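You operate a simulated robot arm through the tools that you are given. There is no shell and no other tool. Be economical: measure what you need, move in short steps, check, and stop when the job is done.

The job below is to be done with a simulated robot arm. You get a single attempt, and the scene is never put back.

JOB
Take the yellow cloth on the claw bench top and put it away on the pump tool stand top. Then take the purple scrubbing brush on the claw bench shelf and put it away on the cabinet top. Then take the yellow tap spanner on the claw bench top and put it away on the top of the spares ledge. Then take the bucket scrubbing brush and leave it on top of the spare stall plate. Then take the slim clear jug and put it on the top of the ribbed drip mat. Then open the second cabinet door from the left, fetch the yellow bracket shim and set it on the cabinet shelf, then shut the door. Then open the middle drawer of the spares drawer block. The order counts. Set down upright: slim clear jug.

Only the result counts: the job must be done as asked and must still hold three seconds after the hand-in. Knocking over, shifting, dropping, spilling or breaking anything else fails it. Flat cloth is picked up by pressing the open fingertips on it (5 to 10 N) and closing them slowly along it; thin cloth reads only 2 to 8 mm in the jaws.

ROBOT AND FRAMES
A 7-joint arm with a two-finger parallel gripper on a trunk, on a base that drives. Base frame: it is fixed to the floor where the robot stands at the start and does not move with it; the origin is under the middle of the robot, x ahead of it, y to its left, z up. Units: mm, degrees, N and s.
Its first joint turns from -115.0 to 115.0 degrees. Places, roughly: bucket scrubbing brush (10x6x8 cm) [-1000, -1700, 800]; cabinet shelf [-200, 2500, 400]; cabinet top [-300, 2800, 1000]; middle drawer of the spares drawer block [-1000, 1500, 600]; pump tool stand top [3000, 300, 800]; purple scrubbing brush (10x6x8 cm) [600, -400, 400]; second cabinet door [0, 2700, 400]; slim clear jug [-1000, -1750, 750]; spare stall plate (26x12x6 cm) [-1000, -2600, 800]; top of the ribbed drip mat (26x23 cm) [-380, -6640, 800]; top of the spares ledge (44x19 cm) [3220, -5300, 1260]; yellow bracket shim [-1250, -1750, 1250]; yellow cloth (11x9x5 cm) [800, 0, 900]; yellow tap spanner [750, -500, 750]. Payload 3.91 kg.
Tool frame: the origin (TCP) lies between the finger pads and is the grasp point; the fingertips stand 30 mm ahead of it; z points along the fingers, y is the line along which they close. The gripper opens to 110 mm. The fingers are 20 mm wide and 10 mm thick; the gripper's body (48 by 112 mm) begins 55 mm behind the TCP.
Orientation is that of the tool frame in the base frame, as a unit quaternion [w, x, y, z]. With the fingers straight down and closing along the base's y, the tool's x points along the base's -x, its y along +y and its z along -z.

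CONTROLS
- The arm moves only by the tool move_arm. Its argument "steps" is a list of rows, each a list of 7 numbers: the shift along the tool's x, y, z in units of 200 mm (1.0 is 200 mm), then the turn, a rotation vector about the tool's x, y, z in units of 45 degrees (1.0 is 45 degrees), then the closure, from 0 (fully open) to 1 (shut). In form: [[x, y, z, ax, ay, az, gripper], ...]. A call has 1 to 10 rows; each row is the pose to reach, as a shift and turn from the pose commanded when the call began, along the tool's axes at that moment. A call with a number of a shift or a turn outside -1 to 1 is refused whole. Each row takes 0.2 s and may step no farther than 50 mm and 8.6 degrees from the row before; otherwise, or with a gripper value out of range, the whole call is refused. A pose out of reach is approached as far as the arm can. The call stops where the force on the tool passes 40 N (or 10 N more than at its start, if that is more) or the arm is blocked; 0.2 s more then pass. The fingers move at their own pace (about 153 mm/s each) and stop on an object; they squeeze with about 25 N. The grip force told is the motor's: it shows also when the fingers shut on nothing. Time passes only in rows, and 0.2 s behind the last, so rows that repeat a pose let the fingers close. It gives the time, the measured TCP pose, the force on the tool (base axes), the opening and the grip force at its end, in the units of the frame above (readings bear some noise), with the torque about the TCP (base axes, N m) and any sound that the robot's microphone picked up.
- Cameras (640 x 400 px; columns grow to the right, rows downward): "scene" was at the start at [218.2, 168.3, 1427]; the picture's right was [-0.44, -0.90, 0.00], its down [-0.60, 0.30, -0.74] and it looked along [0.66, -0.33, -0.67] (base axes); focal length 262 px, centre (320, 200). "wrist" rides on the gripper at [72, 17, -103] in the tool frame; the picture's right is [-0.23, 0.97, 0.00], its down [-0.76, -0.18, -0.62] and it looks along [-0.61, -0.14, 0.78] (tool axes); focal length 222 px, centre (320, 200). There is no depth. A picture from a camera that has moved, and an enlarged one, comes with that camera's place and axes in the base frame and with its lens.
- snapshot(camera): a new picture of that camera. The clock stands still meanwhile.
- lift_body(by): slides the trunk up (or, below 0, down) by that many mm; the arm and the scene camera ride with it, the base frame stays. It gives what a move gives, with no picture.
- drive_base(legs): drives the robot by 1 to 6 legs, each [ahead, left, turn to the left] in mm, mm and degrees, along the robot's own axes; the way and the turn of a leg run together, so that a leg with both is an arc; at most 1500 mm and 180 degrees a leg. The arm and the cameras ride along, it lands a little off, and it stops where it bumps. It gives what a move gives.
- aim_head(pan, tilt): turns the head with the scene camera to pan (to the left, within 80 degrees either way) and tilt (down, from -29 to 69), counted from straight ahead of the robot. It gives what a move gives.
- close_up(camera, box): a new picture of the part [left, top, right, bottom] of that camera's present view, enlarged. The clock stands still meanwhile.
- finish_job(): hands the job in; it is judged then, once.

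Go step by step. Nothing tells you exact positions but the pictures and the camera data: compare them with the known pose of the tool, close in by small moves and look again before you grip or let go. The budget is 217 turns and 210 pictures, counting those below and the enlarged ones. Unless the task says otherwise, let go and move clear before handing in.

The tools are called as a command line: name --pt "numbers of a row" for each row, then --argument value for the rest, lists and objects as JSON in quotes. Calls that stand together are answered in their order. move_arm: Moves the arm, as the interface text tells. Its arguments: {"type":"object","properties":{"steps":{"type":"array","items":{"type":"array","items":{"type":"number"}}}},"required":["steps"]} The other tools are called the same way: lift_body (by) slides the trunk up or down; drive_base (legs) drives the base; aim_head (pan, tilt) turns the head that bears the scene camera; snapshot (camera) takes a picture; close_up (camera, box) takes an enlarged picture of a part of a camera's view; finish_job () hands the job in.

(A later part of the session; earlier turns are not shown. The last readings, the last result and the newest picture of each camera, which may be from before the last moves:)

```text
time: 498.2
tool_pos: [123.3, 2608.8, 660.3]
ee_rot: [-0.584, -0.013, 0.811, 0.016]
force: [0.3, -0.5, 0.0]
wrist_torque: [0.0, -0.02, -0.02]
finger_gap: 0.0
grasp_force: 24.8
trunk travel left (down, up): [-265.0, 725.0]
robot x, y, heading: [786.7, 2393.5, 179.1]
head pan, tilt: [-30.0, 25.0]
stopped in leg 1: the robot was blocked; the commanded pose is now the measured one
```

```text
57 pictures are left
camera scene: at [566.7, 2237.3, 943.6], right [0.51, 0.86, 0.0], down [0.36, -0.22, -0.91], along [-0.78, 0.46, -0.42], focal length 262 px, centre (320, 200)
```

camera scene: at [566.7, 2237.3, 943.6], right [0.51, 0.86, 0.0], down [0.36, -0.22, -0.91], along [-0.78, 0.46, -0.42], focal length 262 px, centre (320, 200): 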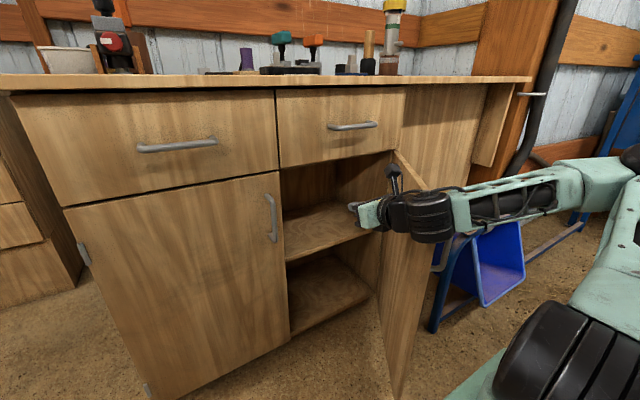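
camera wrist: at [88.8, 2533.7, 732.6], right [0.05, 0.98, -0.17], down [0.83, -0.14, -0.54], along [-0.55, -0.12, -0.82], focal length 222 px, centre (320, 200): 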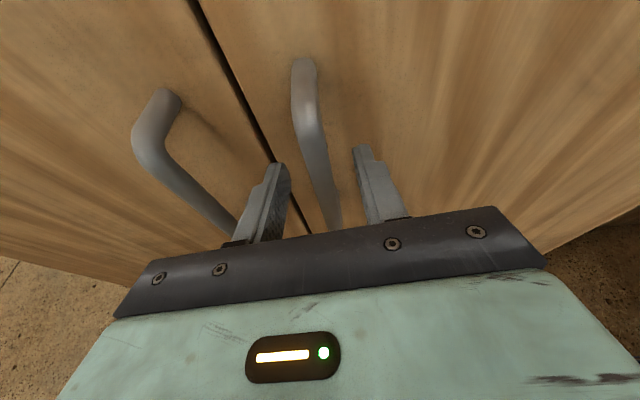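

The door is ~55° open but the forearm jams. I'll withdraw, point the tool down, and push the inner face with the hand from above.

drive_base --legs '[[0, 70, 0], [-230, 0, 0]]'

move_arm --pt "0 0 0 0 -0.17 0 1" --pt "0 0 0 0 -0.34 0 1" --pt "0 0 0 0 -0.51 0 1" --pt "0 0 0 0 -0.68 0 1" --pt "0 0 0 0 -0.8 0 1"

move_arm --pt "0 0 0 0 -0.17 0 1" --pt "0 0 0 0 -0.34 0 1" --pt "0 0 0 0 -0.51 0 1" --pt "0 0 0 0 -0.68 0 1" --pt "0 0 0 0 -0.8 0 1"

snapshot --camera "scene"

```text
time: 500.5
tool_pos: [356.6, 2537.0, 657.9]
ee_rot: [-0.584, -0.012, 0.812, 0.015]
force: [-1.2, -0.6, -0.4]
wrist_torque: [-0.04, 0.01, -0.02]
finger_gap: 0.0
grasp_force: 24.9
trunk travel left (down, up): [-265.0, 725.0]
robot x, y, heading: [1026.1, 2322.0, 179.0]
head pan, tilt: [-30.0, 25.0]
```

```text
time: 501.7
tool_pos: [355.8, 2538.6, 659.1]
ee_rot: [-0.305, -0.006, 0.952, 0.019]
force: [0.4, 0.3, -0.4]
wrist_torque: [0.01, 0.01, -0.02]
finger_gap: 0.1
grasp_force: 24.6
trunk travel left (down, up): [-265.0, 725.0]
robot x, y, heading: [1025.3, 2319.2, 179.0]
head pan, tilt: [-30.0, 25.0]
```

```text
time: 502.9
tool_pos: [358.4, 2536.4, 658.5]
ee_rot: [0.006, 0.0, 1.0, 0.019]
force: [-0.1, 0.7, -0.1]
wrist_torque: [0.02, -0.01, -0.04]
finger_gap: 0.0
grasp_force: 25.3
trunk travel left (down, up): [-265.0, 725.0]
robot x, y, heading: [1024.1, 2321.3, 179.2]
head pan, tilt: [-30.0, 25.0]
```

```text
56 pictures are left
camera scene: at [801.1, 2165.1, 943.6], right [0.51, 0.86, 0.0], down [0.36, -0.22, -0.91], along [-0.78, 0.46, -0.42], focal length 262 px, centre (320, 200)
```

scene: 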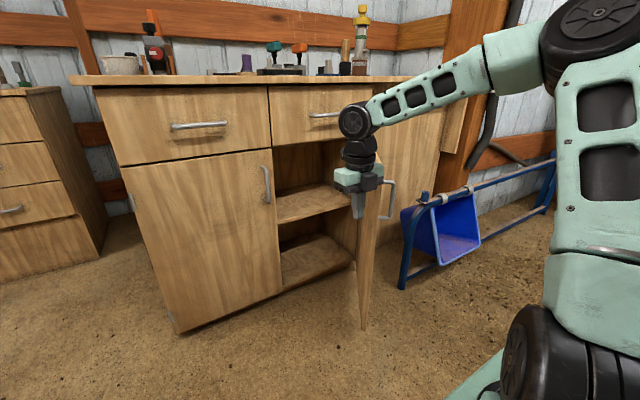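

drive_base --legs '[[170, 0, 0], [0, -240, 0]]'

snapshot --camera "scene"

```text
time: 505.8
tool_pos: [192.8, 2777.4, 659.0]
ee_rot: [0.004, -0.004, 1.0, 0.02]
force: [0.3, 0.4, 0.2]
wrist_torque: [-0.01, 0.04, 0.02]
finger_gap: 0.0
grasp_force: 25.2
trunk travel left (down, up): [-265.0, 725.0]
robot x, y, heading: [862.0, 2564.1, 179.5]
head pan, tilt: [-30.0, 25.0]
```

```text
55 pictures are left
camera scene: at [639.0, 2408.6, 943.6], right [0.51, 0.86, 0.0], down [0.36, -0.21, -0.91], along [-0.78, 0.46, -0.42], focal length 262 px, centre (320, 200)
```

scene: 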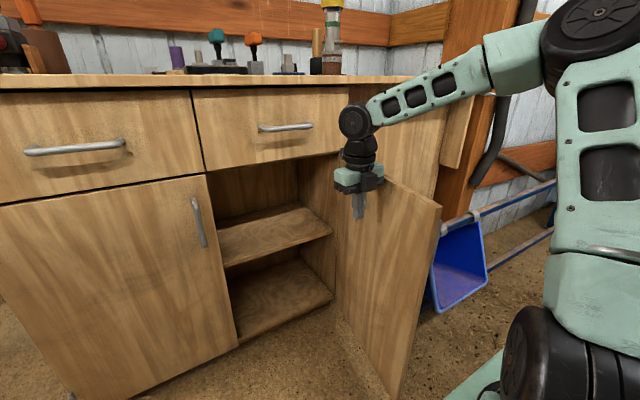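

drive_base --legs '[[0, -45, 0]]'

drive_base --legs '[[0, 180, 0], [-250, 0, 0]]'

snapshot --camera "scene"

```text
time: 506.7
tool_pos: [193.0, 2823.8, 658.2]
ee_rot: [0.005, -0.003, 1.0, 0.019]
force: [-0.1, -0.6, -0.2]
wrist_torque: [-0.01, -0.02, -0.02]
finger_gap: 0.1
grasp_force: 25.1
trunk travel left (down, up): [-265.0, 725.0]
robot x, y, heading: [859.5, 2609.7, 179.3]
head pan, tilt: [-30.0, 25.0]
```

```text
time: 509.6
tool_pos: [442.8, 2644.4, 659.4]
ee_rot: [0.005, -0.006, 1.0, 0.02]
force: [0.0, 0.3, -0.1]
wrist_torque: [-0.03, -0.01, 0.01]
finger_gap: 0.0
grasp_force: 25.2
trunk travel left (down, up): [-265.0, 725.0]
robot x, y, heading: [1112.1, 2432.1, 179.7]
head pan, tilt: [-30.0, 25.0]
```

```text
54 pictures are left
camera scene: at [889.7, 2276.7, 943.6], right [0.5, 0.86, 0.0], down [0.36, -0.21, -0.91], along [-0.78, 0.46, -0.42], focal length 262 px, centre (320, 200)
```

scene: 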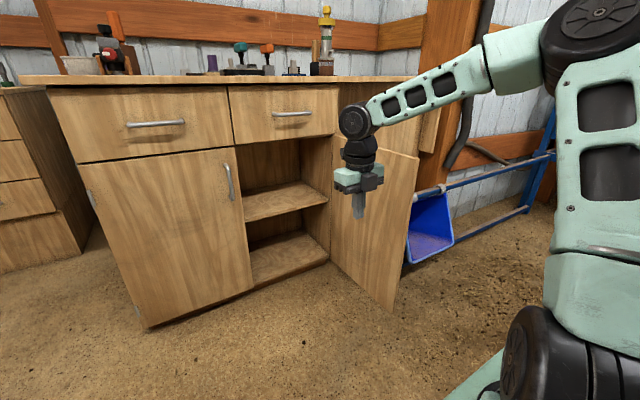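

The door is fully open. Now to fetch the shim: moving clear of the cabinet, then raising the arm.

drive_base --legs '[[150, 500, 0], [250, 230, 0]]'

lift_body --by 400

lift_body --by 310

drive_base --legs '[[600, 100, 0], [330, 200, 0]]'

```text
time: 514.4
tool_pos: [38.3, 1933.0, 659.5]
ee_rot: [0.006, 0.002, 1.0, 0.02]
force: [0.4, 0.2, 0.3]
wrist_torque: [0.03, 0.02, 0.0]
finger_gap: 0.0
grasp_force: 25.4
trunk travel left (down, up): [-265.0, 725.0]
robot x, y, heading: [704.1, 1709.2, 179.3]
head pan, tilt: [-30.0, 25.0]
```

```text
time: 518.3
tool_pos: [39.8, 1933.5, 1058.9]
ee_rot: [0.005, 0.002, 1.0, 0.02]
force: [0.4, 0.5, 0.6]
wrist_torque: [-0.03, 0.02, 0.02]
finger_gap: 0.3
grasp_force: 24.7
trunk travel left (down, up): [-665.0, 325.0]
robot x, y, heading: [706.9, 1713.6, 178.9]
head pan, tilt: [-30.0, 25.0]
```

```text
time: 521.4
tool_pos: [38.6, 1931.6, 1368.8]
ee_rot: [0.006, 0.001, 1.0, 0.02]
force: [-0.3, 0.5, 0.1]
wrist_torque: [0.02, 0.0, 0.01]
finger_gap: 0.1
grasp_force: 25.0
trunk travel left (down, up): [-975.0, 15.0]
robot x, y, heading: [704.7, 1708.6, 178.8]
head pan, tilt: [-30.0, 25.0]
```

```text
time: 526.8
tool_pos: [-899.0, 1632.9, 1368.6]
ee_rot: [0.004, -0.006, 1.0, 0.02]
force: [0.1, -1.2, -0.7]
wrist_torque: [0.02, 0.04, 0.0]
finger_gap: 0.0
grasp_force: 24.8
trunk travel left (down, up): [-975.0, 15.0]
robot x, y, heading: [-230.5, 1427.3, 180.0]
head pan, tilt: [-30.0, 25.0]
```

drive_base --legs '[[0, 1450, 0]]'

drive_base --legs '[[0, 1450, 0]]'

aim_head --pan 0 --tilt 20

snapshot --camera "scene"

```text
time: 534.0
tool_pos: [-922.8, 224.1, 1368.1]
ee_rot: [0.005, 0.014, 1.0, 0.02]
force: [0.1, 0.2, -0.2]
wrist_torque: [0.01, 0.01, -0.01]
finger_gap: 0.0
grasp_force: 25.1
trunk travel left (down, up): [-975.0, 15.0]
robot x, y, heading: [-261.9, -12.2, 177.5]
head pan, tilt: [-30.0, 25.0]
```

```text
time: 541.1
tool_pos: [-964.5, -1245.1, 1367.6]
ee_rot: [0.005, -0.007, 1.0, 0.021]
force: [-1.0, 0.1, 0.3]
wrist_torque: [0.01, 0.01, 0.04]
finger_gap: 0.2
grasp_force: 25.2
trunk travel left (down, up): [-975.0, 15.0]
robot x, y, heading: [-295.6, -1455.6, 179.9]
head pan, tilt: [-30.0, 25.0]
```

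```text
time: 542.1
tool_pos: [-963.9, -1244.7, 1369.0]
ee_rot: [0.005, -0.007, 1.0, 0.02]
force: [-0.1, -0.1, 0.6]
wrist_torque: [-0.02, 0.06, 0.03]
finger_gap: 0.1
grasp_force: 25.1
trunk travel left (down, up): [-975.0, 15.0]
robot x, y, heading: [-296.0, -1454.7, 179.7]
head pan, tilt: [0.0, 20.0]
```

```text
53 pictures are left
camera scene: at [-530.8, -1657.3, 1661.6], right [0.0, 1.0, 0.0], down [0.34, 0.0, -0.94], along [-0.94, 0.0, -0.34], focal length 262 px, centre (320, 200)
```

scene: 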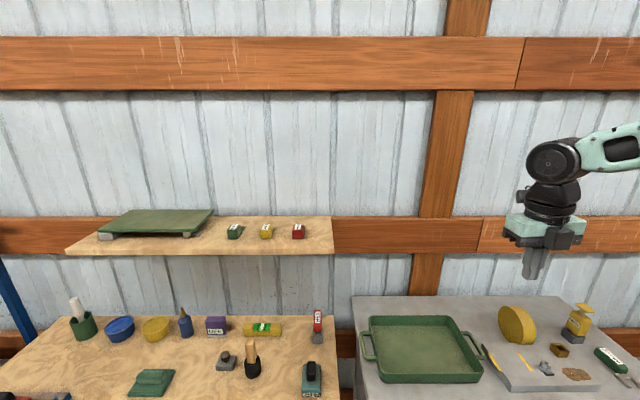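

close_up --camera "scene" --box '[216, 205, 328, 265]'

```text
5.71 times, centred on (272, 235) of scene
camera zoom: at [-530.8, -1657.3, 1661.6], right [0.0, 1.0, 0.0], down [0.34, 0.0, -0.94], along [-0.94, 0.0, -0.34], focal length 1499 px, centre (594, 0)
```

zoom: 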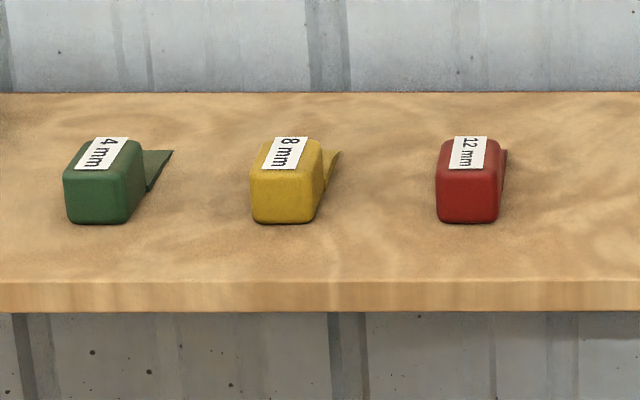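

Yellow "8 mm" shim: block ~33 mm wide at (−1275, −1825), shelf z≈1275. Pitching the tool forward for a frontal grasp.

move_arm --pt "0 0 0 0 0.17 0 0.45" --pt "0 0 0 0 0.34 0 0.45" --pt "0 0 0 0 0.51 0 0.45" --pt "0 0 0 0 0.68 0 0.45" --pt "0 0 0 0 0.8 0 0.45"

move_arm --pt "0 0 0 0 0.17 0 0.45" --pt "0 0 0 0 0.34 0 0.45" --pt "0 0 0 0 0.51 0 0.45" --pt "0 0 0 0 0.68 0 0.45" --pt "0 0 0 0 0.8 0 0.45"

```text
time: 543.3
tool_pos: [-963.8, -1243.4, 1368.5]
ee_rot: [-0.305, -0.013, 0.952, 0.017]
force: [0.2, 0.1, -0.5]
wrist_torque: [-0.01, -0.02, 0.0]
finger_gap: 60.5
grasp_force: 0.1
trunk travel left (down, up): [-975.0, 15.0]
robot x, y, heading: [-298.4, -1457.3, 179.9]
head pan, tilt: [0.0, 20.0]
```

```text
time: 544.5
tool_pos: [-975.3, -1240.3, 1370.3]
ee_rot: [-0.584, -0.017, 0.811, 0.013]
force: [-0.5, 0.5, 0.5]
wrist_torque: [0.05, -0.02, 0.01]
finger_gap: 60.5
grasp_force: 0.0
out of reach, approached as far as the arm can: row 1, 5
trunk travel left (down, up): [-975.0, 15.0]
robot x, y, heading: [-302.8, -1454.4, 179.9]
head pan, tilt: [0.0, 20.0]
```

drive_base --legs '[[0, 450, 0], [130, 0, 0]]'

snapshot --camera "wrist"

```text
time: 548.1
tool_pos: [-1106.9, -1682.3, 1371.4]
ee_rot: [-0.583, -0.016, 0.812, 0.012]
force: [0.0, -0.6, 0.2]
wrist_torque: [-0.01, -0.02, 0.06]
finger_gap: 60.4
grasp_force: 0.0
trunk travel left (down, up): [-975.0, 15.0]
robot x, y, heading: [-429.7, -1899.7, 179.7]
head pan, tilt: [0.0, 20.0]
```

```text
51 pictures are left
camera wrist: at [-1033.4, -1668.2, 1475.5], right [0.06, 0.98, -0.18], down [0.84, -0.15, -0.53], along [-0.55, -0.11, -0.83], focal length 222 px, centre (320, 200)
```

wrist: 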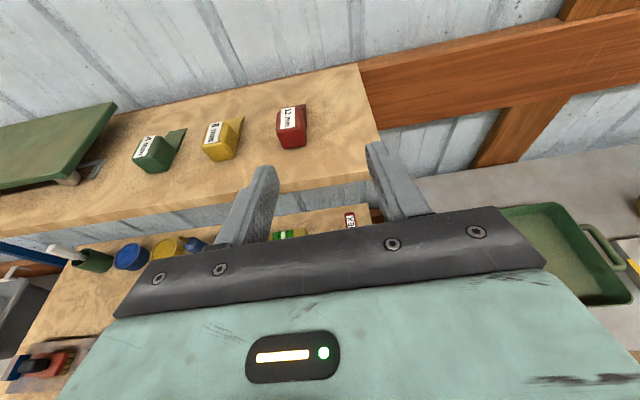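

move_arm --pt "-0.01 -0.18 0.08 0 0 0 0.45" --pt "-0.02 -0.36 0.155 0 0 0 0.45" --pt "-0.035 -0.54 0.23 0 0 0 0.45" --pt "-0.047 -0.713 0.31 0 0 0 0.45"

snapshot --camera "wrist"

```text
time: 549.1
tool_pos: [-1160.5, -1825.6, 1336.2]
ee_rot: [-0.583, -0.015, 0.813, 0.013]
force: [0.4, 0.1, 0.5]
wrist_torque: [0.01, 0.0, 0.04]
finger_gap: 60.5
grasp_force: 0.1
trunk travel left (down, up): [-975.0, 15.0]
robot x, y, heading: [-431.5, -1894.4, 179.7]
head pan, tilt: [0.0, 20.0]
```

```text
50 pictures are left
camera wrist: at [-1085.2, -1811.8, 1441.0], right [0.06, 0.98, -0.18], down [0.84, -0.15, -0.53], along [-0.55, -0.11, -0.83], focal length 222 px, centre (320, 200)
```

wrist: 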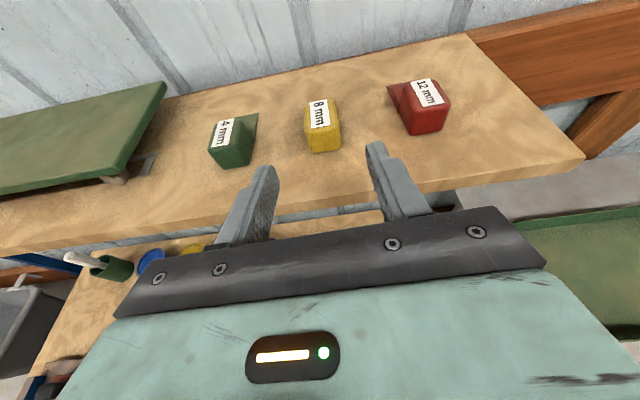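

move_arm --pt "0.003 0 0.2 0 0 0 0.45" --pt "0.006 0 0.4 0 0 0 0.45" --pt "0.008 0 0.55 0 0 0 0.45"

snapshot --camera "wrist"

close_up --camera "scene" --box '[310, 160, 470, 260]'

```text
time: 549.9
tool_pos: [-1267.2, -1823.3, 1301.9]
ee_rot: [-0.583, -0.016, 0.813, 0.012]
force: [0.3, 0.6, -0.1]
wrist_torque: [0.01, 0.01, 0.04]
finger_gap: 60.7
grasp_force: 0.0
trunk travel left (down, up): [-975.0, 15.0]
robot x, y, heading: [-430.5, -1898.6, 179.5]
head pan, tilt: [0.0, 20.0]
```

```text
49 pictures are left
camera wrist: at [-1193.4, -1810.0, 1405.3], right [0.06, 0.98, -0.18], down [0.84, -0.15, -0.53], along [-0.55, -0.11, -0.83], focal length 222 px, centre (320, 200)
```

wrist: 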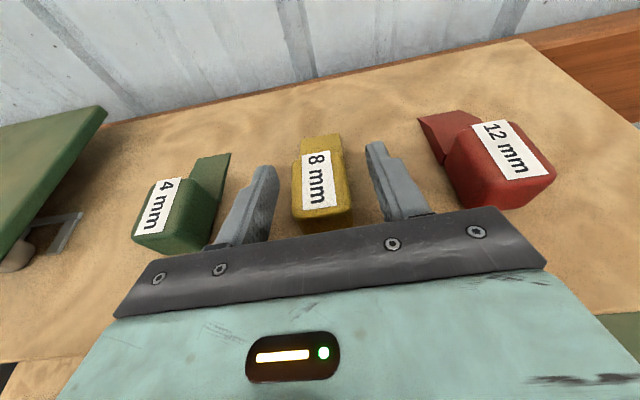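

```text
4.00 times, centred on (390, 210) of scene
camera zoom: at [-665.5, -2100.4, 1661.7], right [0.01, 1.0, 0.0], down [0.34, 0.0, -0.94], along [-0.94, 0.01, -0.34], focal length 1049 px, centre (40, 160)
```

zoom: 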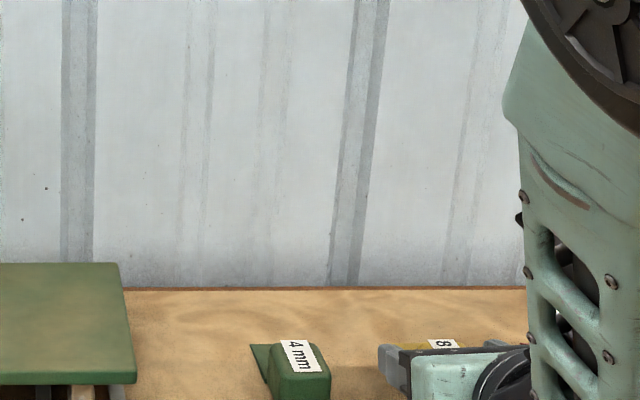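

move_arm --pt "-0.02 0 0.01 0 0 0 0.45" --pt "-0.02 0 0.01 0 0 0 0.7" --pt "-0.02 0 0.01 0 0 0 1" --pt "-0.02 0 0.01 0 0 0 1"

move_arm --pt "0.06 0 -0.02 0 0 0 1" --pt "0.15 0 -0.05 0 0 0 1" --pt "0.25 0 -0.08 0 0 0 1"

snapshot --camera "wrist"

```text
time: 550.9
tool_pos: [-1269.9, -1823.3, 1297.4]
ee_rot: [-0.584, -0.015, 0.812, 0.013]
force: [-0.8, -0.7, 3.1]
wrist_torque: [-0.08, 0.06, -0.03]
finger_gap: 33.5
grasp_force: 25.4
trunk travel left (down, up): [-975.0, 15.0]
robot x, y, heading: [-435.4, -1899.8, 179.7]
head pan, tilt: [0.0, 20.0]
```

```text
time: 551.7
tool_pos: [-1268.6, -1825.6, 1350.2]
ee_rot: [-0.583, -0.015, 0.812, 0.014]
force: [-0.5, -1.0, -1.3]
wrist_torque: [-0.02, -0.03, 0.0]
finger_gap: 33.6
grasp_force: 24.6
trunk travel left (down, up): [-975.0, 15.0]
robot x, y, heading: [-429.9, -1895.1, 179.8]
head pan, tilt: [0.0, 20.0]
```

```text
47 pictures are left
camera wrist: at [-1194.7, -1811.3, 1455.5], right [0.06, 0.98, -0.18], down [0.84, -0.15, -0.53], along [-0.55, -0.11, -0.83], focal length 222 px, centre (320, 200)
```

wrist: 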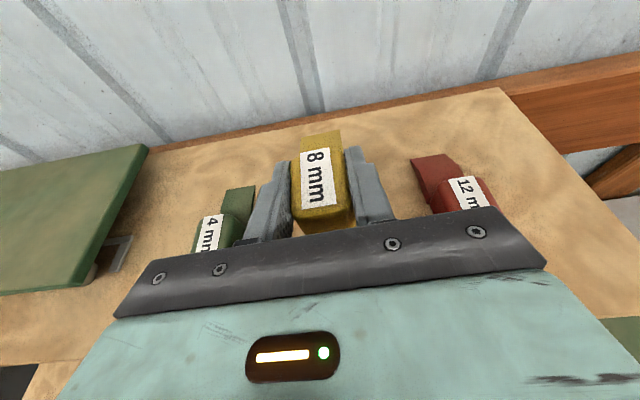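

Shim held. Backing out and heading back to the cabinet.

drive_base --legs '[[-260, 0, 0], [0, -1450, 0]]'

drive_base --legs '[[0, -1450, 0]]'

```text
time: 560.3
tool_pos: [-1005.9, -407.5, 1350.8]
ee_rot: [-0.583, -0.021, 0.812, 0.009]
force: [-0.9, 0.4, -0.4]
wrist_torque: [-0.01, -0.03, -0.01]
finger_gap: 33.6
grasp_force: 25.3
trunk travel left (down, up): [-975.0, 15.0]
robot x, y, heading: [-163.8, -469.8, -179.5]
head pan, tilt: [0.0, 20.0]
```

```text
time: 567.4
tool_pos: [-1021.0, 1026.6, 1349.1]
ee_rot: [-0.582, -0.023, 0.813, 0.008]
force: [0.2, -0.1, -0.3]
wrist_torque: [-0.01, -0.02, 0.02]
finger_gap: 33.4
grasp_force: 24.7
trunk travel left (down, up): [-975.0, 15.0]
robot x, y, heading: [-182.9, 969.4, -179.4]
head pan, tilt: [0.0, 20.0]
```

drive_base --legs '[[-383, -590, 0], [-500, -140, -0.5]]'

lift_body --by -400

lift_body --by -390

drive_base --legs '[[-280, -250, 0], [-200, -480, 0]]'

aim_head --pan -20 --tilt 20

snapshot --camera "scene"

```text
time: 573.4
tool_pos: [-224.6, 1772.3, 1350.4]
ee_rot: [-0.583, 0.005, 0.812, 0.027]
force: [0.4, -0.5, -0.8]
wrist_torque: [0.0, -0.01, 0.04]
finger_gap: 33.4
grasp_force: 24.9
trunk travel left (down, up): [-975.0, 15.0]
robot x, y, heading: [606.8, 1659.4, 176.8]
head pan, tilt: [0.0, 20.0]
stopped in leg 2: the robot was blocked; the commanded pose is now the measured one
```

```text
time: 577.2
tool_pos: [-224.1, 1772.7, 951.2]
ee_rot: [-0.583, 0.005, 0.812, 0.027]
force: [0.1, 1.1, -1.0]
wrist_torque: [-0.02, 0.01, 0.01]
finger_gap: 33.5
grasp_force: 25.3
trunk travel left (down, up): [-575.0, 415.0]
robot x, y, heading: [610.5, 1657.5, 177.0]
head pan, tilt: [0.0, 20.0]
```

```text
time: 580.9
tool_pos: [-224.7, 1772.6, 561.7]
ee_rot: [-0.583, 0.005, 0.812, 0.027]
force: [0.2, 0.8, -1.1]
wrist_torque: [0.02, 0.0, 0.03]
finger_gap: 33.6
grasp_force: 25.4
trunk travel left (down, up): [-185.0, 805.0]
robot x, y, heading: [609.0, 1658.1, 176.8]
head pan, tilt: [0.0, 20.0]
```

```text
time: 581.6
tool_pos: [-222.6, 1775.0, 560.3]
ee_rot: [-0.583, 0.006, 0.812, 0.028]
force: [0.1, 0.9, -0.3]
wrist_torque: [0.01, -0.02, -0.01]
finger_gap: 33.6
grasp_force: 25.6
trunk travel left (down, up): [-185.0, 805.0]
robot x, y, heading: [611.5, 1659.4, 176.4]
head pan, tilt: [0.0, 20.0]
stopped in leg 1: the robot was blocked; the commanded pose is now the measured one
```

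```text
time: 582.5
tool_pos: [-223.2, 1776.4, 561.2]
ee_rot: [-0.583, 0.006, 0.812, 0.027]
force: [0.9, -0.5, -0.1]
wrist_torque: [-0.03, 0.01, 0.01]
finger_gap: 33.8
grasp_force: 24.6
trunk travel left (down, up): [-185.0, 805.0]
robot x, y, heading: [608.6, 1662.1, 176.8]
head pan, tilt: [-20.0, 20.0]
```

```text
46 pictures are left
camera scene: at [372.3, 1501.0, 871.6], right [0.4, 0.92, 0.0], down [0.31, -0.14, -0.94], along [-0.86, 0.37, -0.34], focal length 262 px, centre (320, 200)
```

scene: 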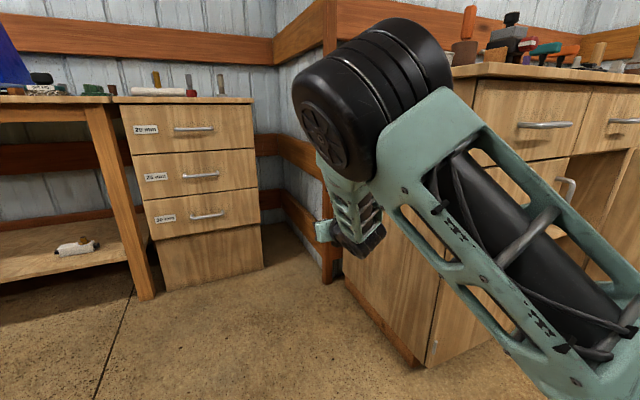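

The rear touches the partition end. Moving right a little first, then back, then diagonal.

drive_base --legs '[[30, -130, 0], [-230, -20, 0], [-160, -190, 3]]'

```text
time: 586.6
tool_pos: [150.0, 2053.2, 560.3]
ee_rot: [-0.584, -0.02, 0.811, 0.009]
force: [-0.7, -0.7, -1.5]
wrist_torque: [0.0, 0.0, 0.0]
finger_gap: 33.4
grasp_force: 24.9
trunk travel left (down, up): [-185.0, 805.0]
robot x, y, heading: [985.4, 1989.1, -179.8]
head pan, tilt: [-20.0, 20.0]
```

drive_base --legs '[[0, -515, 0]]'

aim_head --pan -15 --tilt 20

snapshot --camera "scene"

snapshot --camera "wrist"

```text
time: 589.6
tool_pos: [149.4, 2574.0, 561.0]
ee_rot: [-0.584, -0.018, 0.812, 0.01]
force: [0.6, -0.3, -0.7]
wrist_torque: [-0.02, 0.01, 0.0]
finger_gap: 33.5
grasp_force: 24.6
trunk travel left (down, up): [-185.0, 805.0]
robot x, y, heading: [982.1, 2503.4, 180.1]
head pan, tilt: [-20.0, 20.0]
```

```text
time: 590.2
tool_pos: [149.6, 2574.2, 560.7]
ee_rot: [-0.584, -0.018, 0.811, 0.01]
force: [-0.2, 0.1, -1.3]
wrist_torque: [-0.01, 0.03, -0.01]
finger_gap: 33.6
grasp_force: 24.5
trunk travel left (down, up): [-185.0, 805.0]
robot x, y, heading: [988.3, 2508.4, 179.8]
head pan, tilt: [-15.0, 20.0]
```

```text
45 pictures are left
camera scene: at [756.6, 2326.2, 871.6], right [0.26, 0.97, 0.0], down [0.33, -0.09, -0.94], along [-0.91, 0.24, -0.34], focal length 262 px, centre (320, 200)
```

scene: 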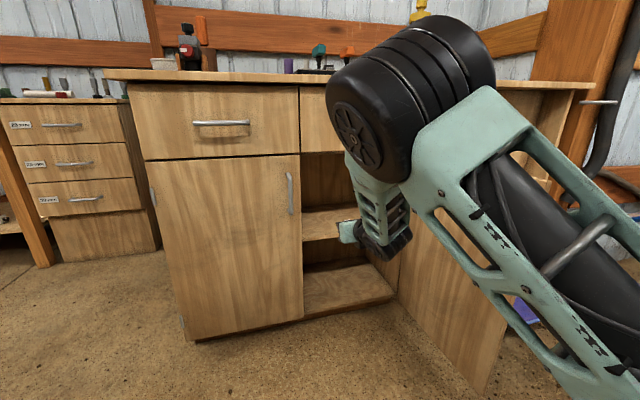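

```text
44 pictures are left
camera wrist: at [223.3, 2588.0, 665.8], right [0.06, 0.98, -0.18], down [0.84, -0.14, -0.53], along [-0.55, -0.12, -0.83], focal length 222 px, centre (320, 200)
```

wrist: 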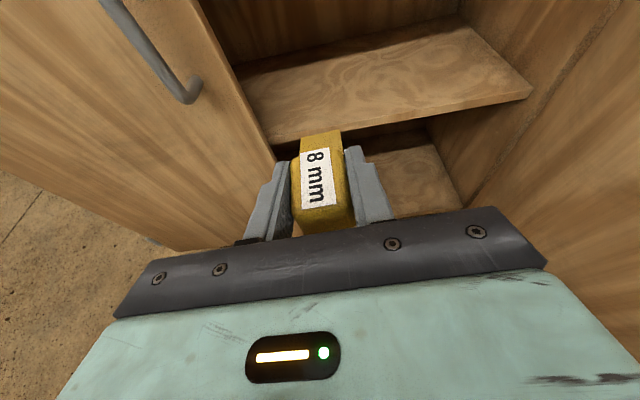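

The open compartment shows clearly; shelf front at x≈−40, z≈440, y 2492–2853. Shifting right and moving in.

drive_base --legs '[[0, -70, 0], [215, 0, 0]]'

snapshot --camera "wrist"

snapshot --camera "scene"

```text
time: 592.5
tool_pos: [-68.9, 2643.5, 560.2]
ee_rot: [-0.583, -0.018, 0.812, 0.01]
force: [0.1, -0.5, -0.4]
wrist_torque: [0.03, -0.03, 0.01]
finger_gap: 33.4
grasp_force: 24.9
trunk travel left (down, up): [-185.0, 805.0]
robot x, y, heading: [768.8, 2579.6, 180.1]
head pan, tilt: [-15.0, 20.0]
```

```text
43 pictures are left
camera wrist: at [4.8, 2658.3, 665.9], right [0.06, 0.98, -0.18], down [0.84, -0.14, -0.53], along [-0.55, -0.12, -0.83], focal length 222 px, centre (320, 200)
```

wrist: 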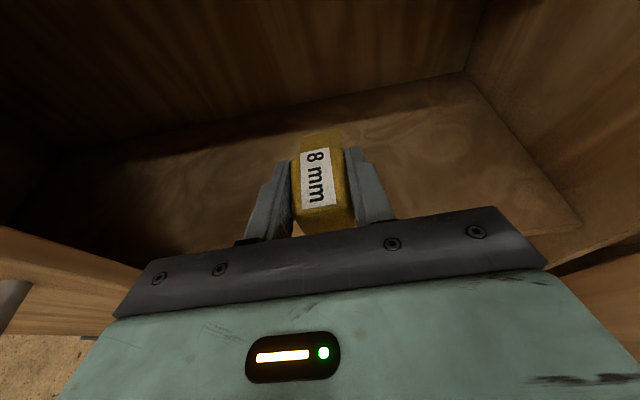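

```text
42 pictures are left
camera scene: at [538.3, 2396.8, 871.6], right [0.26, 0.97, 0.0], down [0.33, -0.09, -0.94], along [-0.91, 0.24, -0.34], focal length 262 px, centre (320, 200)
```

scene: 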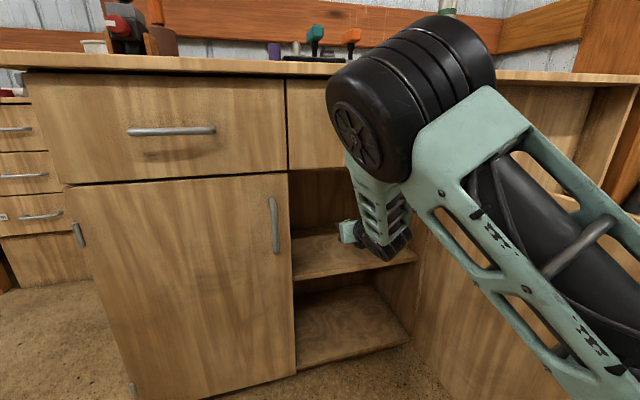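

move_arm --pt "-0.1 0 0.1 0 0 0 1" --pt "-0.2 0 0.21 0 0 0 1" --pt "-0.3 0 0.317 0 0 0 1"

move_arm --pt "-0.03 0 0.01 0 0 0 1" --pt "-0.05 0 0.017 0 0 0 1"

snapshot --camera "wrist"

close_up --camera "scene" --box '[280, 180, 440, 290]'

```text
time: 593.3
tool_pos: [-108.9, 2643.9, 482.2]
ee_rot: [-0.584, -0.018, 0.812, 0.01]
force: [0.0, -0.2, -0.1]
wrist_torque: [0.02, -0.01, -0.05]
finger_gap: 33.8
grasp_force: 24.8
trunk travel left (down, up): [-185.0, 805.0]
robot x, y, heading: [767.9, 2575.9, 179.9]
head pan, tilt: [-15.0, 20.0]
```

```text
time: 593.9
tool_pos: [-109.8, 2643.6, 472.2]
ee_rot: [-0.584, -0.019, 0.812, 0.01]
force: [-0.6, -0.5, -1.2]
wrist_torque: [-0.02, 0.0, -0.01]
finger_gap: 33.4
grasp_force: 24.7
trunk travel left (down, up): [-185.0, 805.0]
robot x, y, heading: [772.1, 2578.8, 179.9]
head pan, tilt: [-15.0, 20.0]
```

```text
41 pictures are left
camera wrist: at [-36.1, 2659.3, 577.1], right [0.06, 0.98, -0.18], down [0.84, -0.14, -0.53], along [-0.55, -0.12, -0.83], focal length 222 px, centre (320, 200)
```

wrist: 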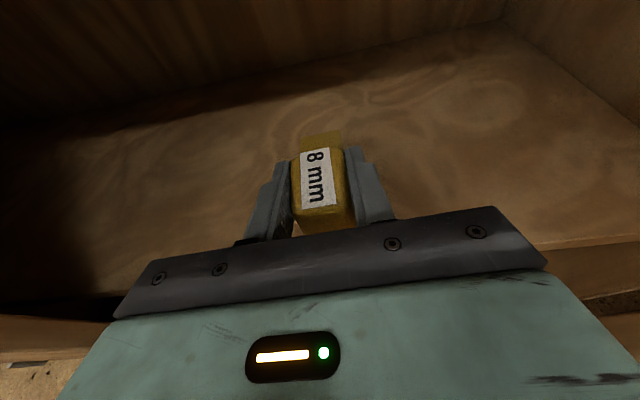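

```text
3.64 times, centred on (360, 235) of scene
camera zoom: at [538.3, 2396.8, 871.6], right [0.26, 0.97, 0.0], down [0.33, -0.09, -0.94], along [-0.91, 0.24, -0.34], focal length 954 px, centre (174, 73)
```

zoom: 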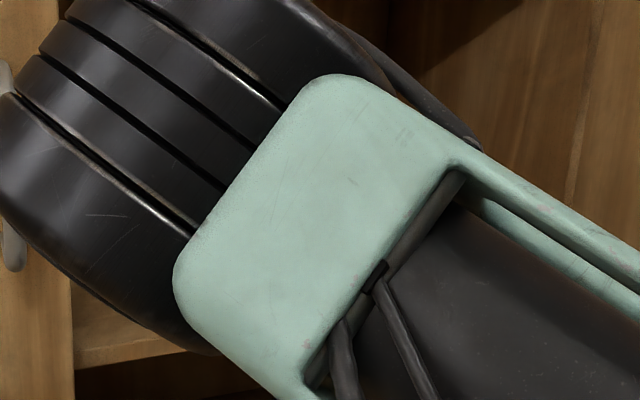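

move_arm --pt "-0.024 0 0.008 0 0 0 1"

move_arm --pt "-0.024 0 0.008 0 0 0 1"

move_arm --pt "-0.024 0 0.008 0 0 0 1"

```text
time: 594.3
tool_pos: [-110.0, 2645.1, 468.5]
ee_rot: [-0.584, -0.018, 0.812, 0.01]
force: [0.4, 0.8, -0.3]
wrist_torque: [0.03, -0.02, 0.01]
finger_gap: 33.3
grasp_force: 25.1
trunk travel left (down, up): [-185.0, 805.0]
robot x, y, heading: [764.1, 2574.7, 180.0]
head pan, tilt: [-15.0, 20.0]
```

```text
time: 594.7
tool_pos: [-109.7, 2646.1, 462.7]
ee_rot: [-0.583, -0.017, 0.812, 0.011]
force: [-0.8, 0.3, -0.9]
wrist_torque: [-0.04, -0.02, -0.01]
finger_gap: 33.4
grasp_force: 25.0
trunk travel left (down, up): [-185.0, 805.0]
robot x, y, heading: [768.0, 2575.4, 180.1]
head pan, tilt: [-15.0, 20.0]
```

```text
time: 595.1
tool_pos: [-109.5, 2647.2, 459.4]
ee_rot: [-0.584, -0.018, 0.811, 0.011]
force: [0.9, -0.1, -0.1]
wrist_torque: [-0.01, -0.01, 0.0]
finger_gap: 33.3
grasp_force: 24.7
trunk travel left (down, up): [-185.0, 805.0]
robot x, y, heading: [768.4, 2578.5, 180.2]
head pan, tilt: [-15.0, 20.0]
```

move_arm --pt "-0.024 0 0.008 0 0 0 1"

move_arm --pt "-0.024 0 0.008 0 0 0 1"

move_arm --pt "-0.024 0 0.008 0 0 0 1"

snapshot --camera "wrist"

```text
time: 595.5
tool_pos: [-110.0, 2647.1, 453.8]
ee_rot: [-0.584, -0.017, 0.811, 0.011]
force: [-0.4, 0.2, -0.1]
wrist_torque: [0.0, 0.02, 0.04]
finger_gap: 33.7
grasp_force: 25.1
trunk travel left (down, up): [-185.0, 805.0]
robot x, y, heading: [766.3, 2575.0, 180.0]
head pan, tilt: [-15.0, 20.0]
```

```text
time: 595.9
tool_pos: [-110.3, 2646.2, 449.2]
ee_rot: [-0.584, -0.018, 0.812, 0.01]
force: [0.7, 1.5, -1.2]
wrist_torque: [0.02, 0.02, 0.02]
finger_gap: 33.7
grasp_force: 24.5
trunk travel left (down, up): [-185.0, 805.0]
robot x, y, heading: [768.0, 2582.2, 180.0]
head pan, tilt: [-15.0, 20.0]
```

```text
time: 596.3
tool_pos: [-110.3, 2647.0, 446.0]
ee_rot: [-0.584, -0.019, 0.811, 0.01]
force: [2.1, -0.8, 8.1]
wrist_torque: [-0.14, -0.11, 0.07]
finger_gap: 33.5
grasp_force: 24.8
trunk travel left (down, up): [-185.0, 805.0]
robot x, y, heading: [768.7, 2577.5, 180.0]
head pan, tilt: [-15.0, 20.0]
```

```text
39 pictures are left
camera wrist: at [-36.2, 2661.7, 549.5], right [0.06, 0.98, -0.18], down [0.83, -0.14, -0.53], along [-0.55, -0.12, -0.83], focal length 222 px, centre (320, 200)
```

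wrist: 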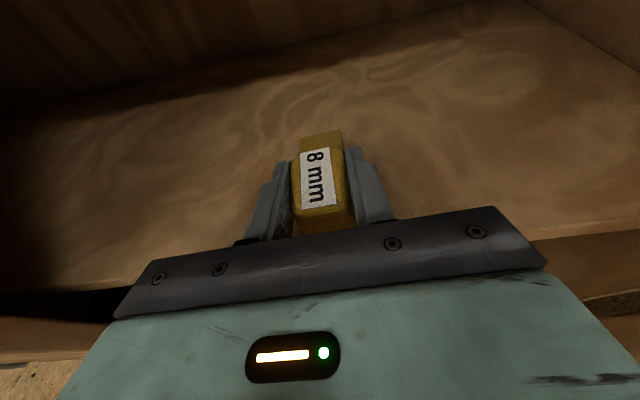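

Contact at the shelf. Releasing and backing out.

move_arm --pt "0 0 0 0 0 0 0.6" --pt "0 0 0 0 0 0 0.45" --pt "0 0 0 0 0 0 0.45" --pt "0.08 0 -0.1 0 0 0 0.45" --pt "0.2 0 -0.28 0 0 0 0.45" --pt "0.3 0 -0.45 0 0 0 0.45"

snapshot --camera "wrist"

```text
time: 597.7
tool_pos: [-42.9, 2645.7, 529.4]
ee_rot: [-0.583, -0.017, 0.812, 0.012]
force: [1.1, -0.3, -0.2]
wrist_torque: [0.02, -0.01, 0.02]
finger_gap: 60.4
grasp_force: 0.1
trunk travel left (down, up): [-185.0, 805.0]
robot x, y, heading: [765.5, 2578.4, 180.0]
head pan, tilt: [-15.0, 20.0]
```

```text
38 pictures are left
camera wrist: at [31.4, 2659.9, 634.6], right [0.06, 0.98, -0.18], down [0.84, -0.14, -0.53], along [-0.55, -0.12, -0.83], focal length 222 px, centre (320, 200)
```

wrist: 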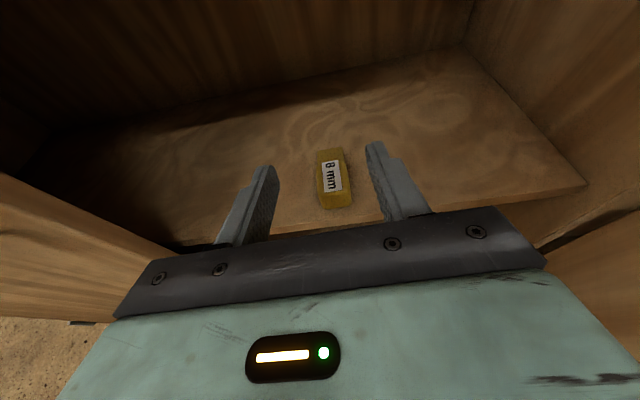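

The shim sits on the shelf. Next I'll straddle the open door's free edge with the fingers (below the handle) and drag it shut.

drive_base --legs '[[-480, 0, 0]]'

lift_body --by -40

move_arm --pt "0 0.2 0 0 0 0 0.2" --pt "0 0.4 0 0 0 0 0.2" --pt "0 0.6 0 0 0 0 0.2" --pt "0 0.75 0 0 0 0 0.2"

drive_base --legs '[[0, -120, 0]]'

aim_head --pan -25 --tilt 20

snapshot --camera "scene"

snapshot --camera "wrist"

```text
time: 600.6
tool_pos: [432.6, 2639.5, 530.5]
ee_rot: [-0.584, -0.021, 0.811, 0.008]
force: [1.1, -0.1, 0.1]
wrist_torque: [0.02, -0.01, -0.01]
finger_gap: 60.4
grasp_force: 0.0
trunk travel left (down, up): [-185.0, 805.0]
robot x, y, heading: [1246.1, 2580.1, -179.4]
head pan, tilt: [-15.0, 20.0]
```

```text
time: 601.4
tool_pos: [432.3, 2638.9, 489.9]
ee_rot: [-0.584, -0.022, 0.812, 0.008]
force: [-0.4, -0.4, 0.9]
wrist_torque: [0.03, 0.01, 0.01]
finger_gap: 60.3
grasp_force: 0.0
trunk travel left (down, up): [-145.0, 845.0]
robot x, y, heading: [1244.6, 2577.7, -179.8]
head pan, tilt: [-15.0, 20.0]
```

```text
time: 602.4
tool_pos: [430.0, 2789.3, 495.4]
ee_rot: [-0.584, -0.022, 0.812, 0.008]
force: [-0.4, 0.1, 0.9]
wrist_torque: [0.02, 0.01, -0.01]
finger_gap: 88.0
grasp_force: 0.0
trunk travel left (down, up): [-145.0, 845.0]
robot x, y, heading: [1246.4, 2578.2, -179.7]
head pan, tilt: [-15.0, 20.0]
```

```text
time: 603.6
tool_pos: [429.5, 2912.5, 496.7]
ee_rot: [-0.584, -0.021, 0.811, 0.008]
force: [0.4, 0.0, -0.4]
wrist_torque: [-0.01, -0.02, 0.01]
finger_gap: 87.9
grasp_force: 0.1
trunk travel left (down, up): [-145.0, 845.0]
robot x, y, heading: [1243.0, 2698.8, -179.4]
head pan, tilt: [-15.0, 20.0]
```

```text
time: 604.4
tool_pos: [429.5, 2911.3, 496.7]
ee_rot: [-0.584, -0.021, 0.812, 0.008]
force: [0.3, 1.2, -0.1]
wrist_torque: [0.01, 0.0, 0.03]
finger_gap: 88.2
grasp_force: 0.1
trunk travel left (down, up): [-145.0, 845.0]
robot x, y, heading: [1248.0, 2702.0, -179.8]
head pan, tilt: [-25.0, 20.0]
```

```text
37 pictures are left
camera scene: at [1020.9, 2533.5, 831.6], right [0.41, 0.91, 0.0], down [0.31, -0.14, -0.94], along [-0.86, 0.39, -0.34], focal length 262 px, centre (320, 200)
```

scene: 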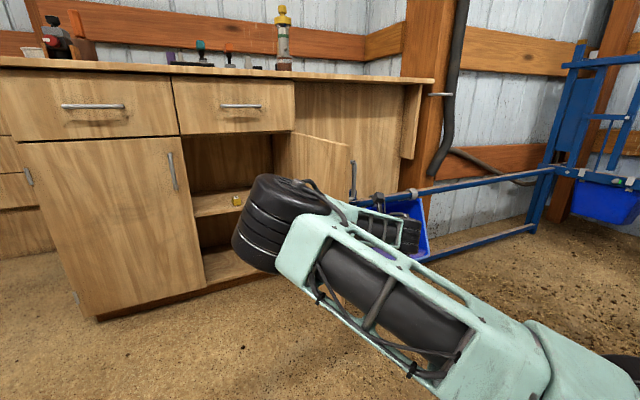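

```text
36 pictures are left
camera wrist: at [503.3, 2926.6, 600.8], right [0.05, 0.98, -0.18], down [0.84, -0.14, -0.53], along [-0.54, -0.12, -0.83], focal length 222 px, centre (320, 200)
```

wrist: 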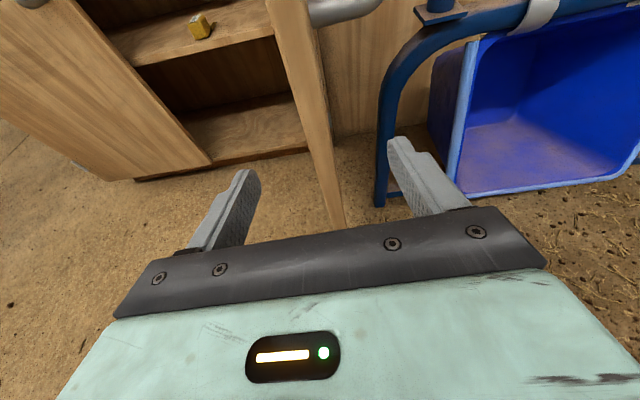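

The door edge lies between the fingers. Advancing to overlap it, then dragging it along its arc.

drive_base --legs '[[42, 0, 0], [4, 145, 0], [31, 98, 0], [55, 87, 0]]'

snapshot --camera "wrist"

```text
time: 607.7
tool_pos: [300.5, 2586.0, 496.7]
ee_rot: [-0.584, -0.019, 0.812, 0.01]
force: [-0.1, 0.1, -0.3]
wrist_torque: [-0.01, -0.04, 0.03]
finger_gap: 88.0
grasp_force: 0.1
trunk travel left (down, up): [-145.0, 845.0]
robot x, y, heading: [1113.6, 2367.5, -179.9]
head pan, tilt: [-25.0, 20.0]
```

```text
35 pictures are left
camera wrist: at [373.9, 2600.4, 600.8], right [0.05, 0.98, -0.18], down [0.84, -0.14, -0.53], along [-0.55, -0.12, -0.83], focal length 222 px, centre (320, 200)
```

wrist: 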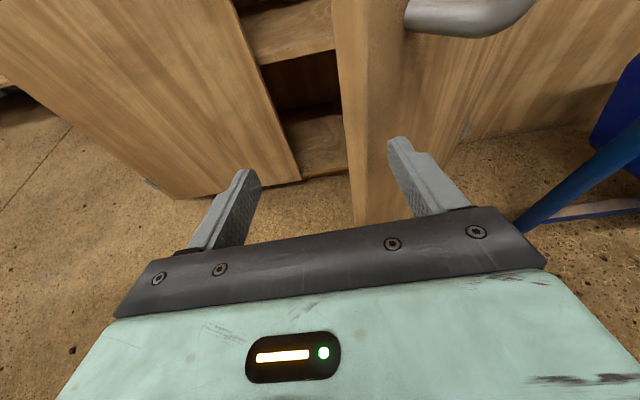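

Door is at ~50°. Disengaging, closing the fingers, and pushing the outer face shut.

drive_base --legs '[[-90, 0, 0], [0, -105, 0]]'

move_arm --pt "0 0 0 0 0 0 0.5" --pt "0 0 0 0 0 0 1" --pt "0 0 0 0 0 0 1"

drive_base --legs '[[300, 0, 0]]'

snapshot --camera "wrist"

```text
time: 609.6
tool_pos: [391.2, 2694.2, 497.0]
ee_rot: [-0.584, -0.018, 0.812, 0.011]
force: [-0.3, 0.7, 0.4]
wrist_torque: [-0.05, 0.02, 0.03]
finger_gap: 87.8
grasp_force: 0.0
trunk travel left (down, up): [-145.0, 845.0]
robot x, y, heading: [1206.7, 2474.1, 179.9]
head pan, tilt: [-25.0, 20.0]
```

```text
time: 610.4
tool_pos: [392.0, 2693.2, 495.3]
ee_rot: [-0.584, -0.018, 0.812, 0.01]
force: [-0.1, -0.2, 0.0]
wrist_torque: [0.02, -0.01, 0.03]
finger_gap: 0.2
grasp_force: 24.7
trunk travel left (down, up): [-145.0, 845.0]
robot x, y, heading: [1205.7, 2474.1, 180.1]
head pan, tilt: [-25.0, 20.0]
```

```text
time: 612.5
tool_pos: [84.6, 2691.1, 495.9]
ee_rot: [-0.583, -0.02, 0.812, 0.009]
force: [0.2, -0.3, -0.8]
wrist_torque: [-0.02, 0.01, -0.03]
finger_gap: 0.0
grasp_force: 24.7
trunk travel left (down, up): [-145.0, 845.0]
robot x, y, heading: [901.2, 2479.3, -179.8]
head pan, tilt: [-25.0, 20.0]
```

```text
34 pictures are left
camera wrist: at [160.2, 2706.0, 600.7], right [0.05, 0.98, -0.18], down [0.84, -0.14, -0.53], along [-0.55, -0.12, -0.83], focal length 222 px, centre (320, 200)
```

wrist: 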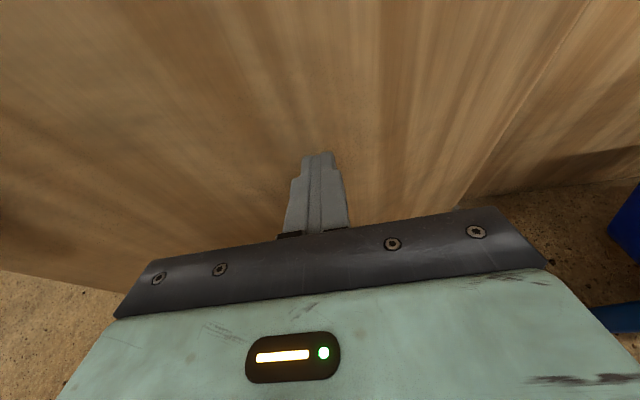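

drive_base --legs '[[62, 0, 0]]'

drive_base --legs '[[15, 0, 0]]'

drive_base --legs '[[12, 0, 0]]'

snapshot --camera "scene"

```text
time: 613.5
tool_pos: [23.8, 2691.2, 495.2]
ee_rot: [-0.584, -0.018, 0.812, 0.01]
force: [1.2, 0.5, 0.2]
wrist_torque: [0.02, -0.02, 0.02]
finger_gap: 0.2
grasp_force: 25.1
trunk travel left (down, up): [-145.0, 845.0]
robot x, y, heading: [839.2, 2477.1, -179.9]
head pan, tilt: [-25.0, 20.0]
```

```text
time: 614.2
tool_pos: [9.0, 2692.6, 495.5]
ee_rot: [-0.584, -0.019, 0.811, 0.01]
force: [0.2, -0.1, 0.0]
wrist_torque: [0.01, 0.02, 0.0]
finger_gap: 0.0
grasp_force: 24.9
trunk travel left (down, up): [-145.0, 845.0]
robot x, y, heading: [827.0, 2470.7, -179.7]
head pan, tilt: [-25.0, 20.0]
```

```text
time: 615.0
tool_pos: [-2.2, 2692.0, 496.6]
ee_rot: [-0.584, -0.018, 0.811, 0.011]
force: [-0.6, 0.0, -0.7]
wrist_torque: [0.0, -0.04, 0.02]
finger_gap: 0.1
grasp_force: 24.8
trunk travel left (down, up): [-145.0, 845.0]
robot x, y, heading: [809.4, 2473.9, -179.7]
head pan, tilt: [-25.0, 20.0]
```

```text
33 pictures are left
camera scene: at [586.5, 2309.5, 831.6], right [0.42, 0.91, 0.0], down [0.31, -0.14, -0.94], along [-0.85, 0.4, -0.34], focal length 262 px, centre (320, 200)
```

scene: 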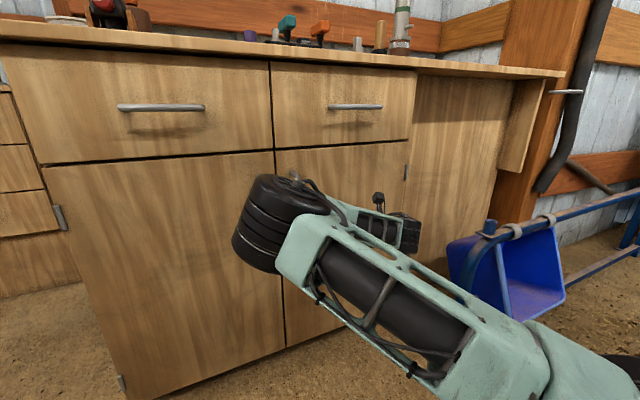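

drive_base --legs '[[10, 0, 0]]'

drive_base --legs '[[8, 0, 0]]'

close_up --camera "scene" --box '[220, 120, 476, 360]'

```text
time: 615.9
tool_pos: [-9.2, 2692.9, 494.5]
ee_rot: [-0.581, -0.018, 0.814, 0.011]
force: [1.3, 0.4, 0.2]
wrist_torque: [0.01, 0.0, 0.02]
finger_gap: 0.2
grasp_force: 24.8
trunk travel left (down, up): [-145.0, 845.0]
robot x, y, heading: [804.8, 2472.7, -179.9]
head pan, tilt: [-25.0, 20.0]
stopped in leg 1: the force on the tool passed its limit (the readings are from after the stop); the commanded pose is now the measured one
```

```text
time: 616.6
tool_pos: [-9.3, 2694.2, 493.4]
ee_rot: [-0.58, -0.017, 0.814, 0.012]
force: [1.9, -0.1, 1.3]
wrist_torque: [-0.01, 0.08, 0.01]
finger_gap: 0.0
grasp_force: 25.5
trunk travel left (down, up): [-145.0, 845.0]
robot x, y, heading: [797.3, 2471.2, -179.9]
head pan, tilt: [-25.0, 20.0]
stopped in leg 1: the force on the tool passed its limit (the readings are from after the stop); the commanded pose is now the measured one
```

```text
1.67 times, centred on (348, 240) of scene
camera zoom: at [574.3, 2309.3, 831.6], right [0.42, 0.91, 0.0], down [0.31, -0.14, -0.94], along [-0.85, 0.4, -0.34], focal length 437 px, centre (273, 133)
```

zoom: 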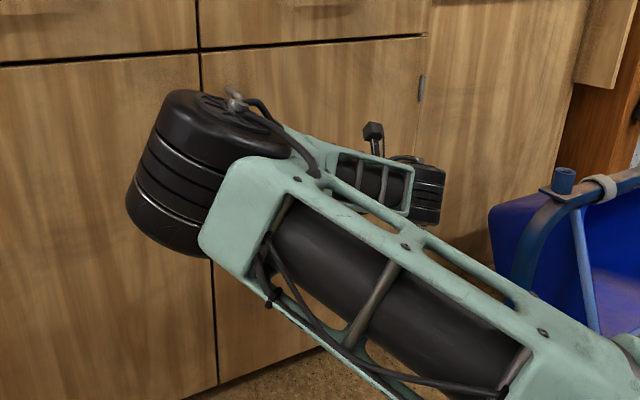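

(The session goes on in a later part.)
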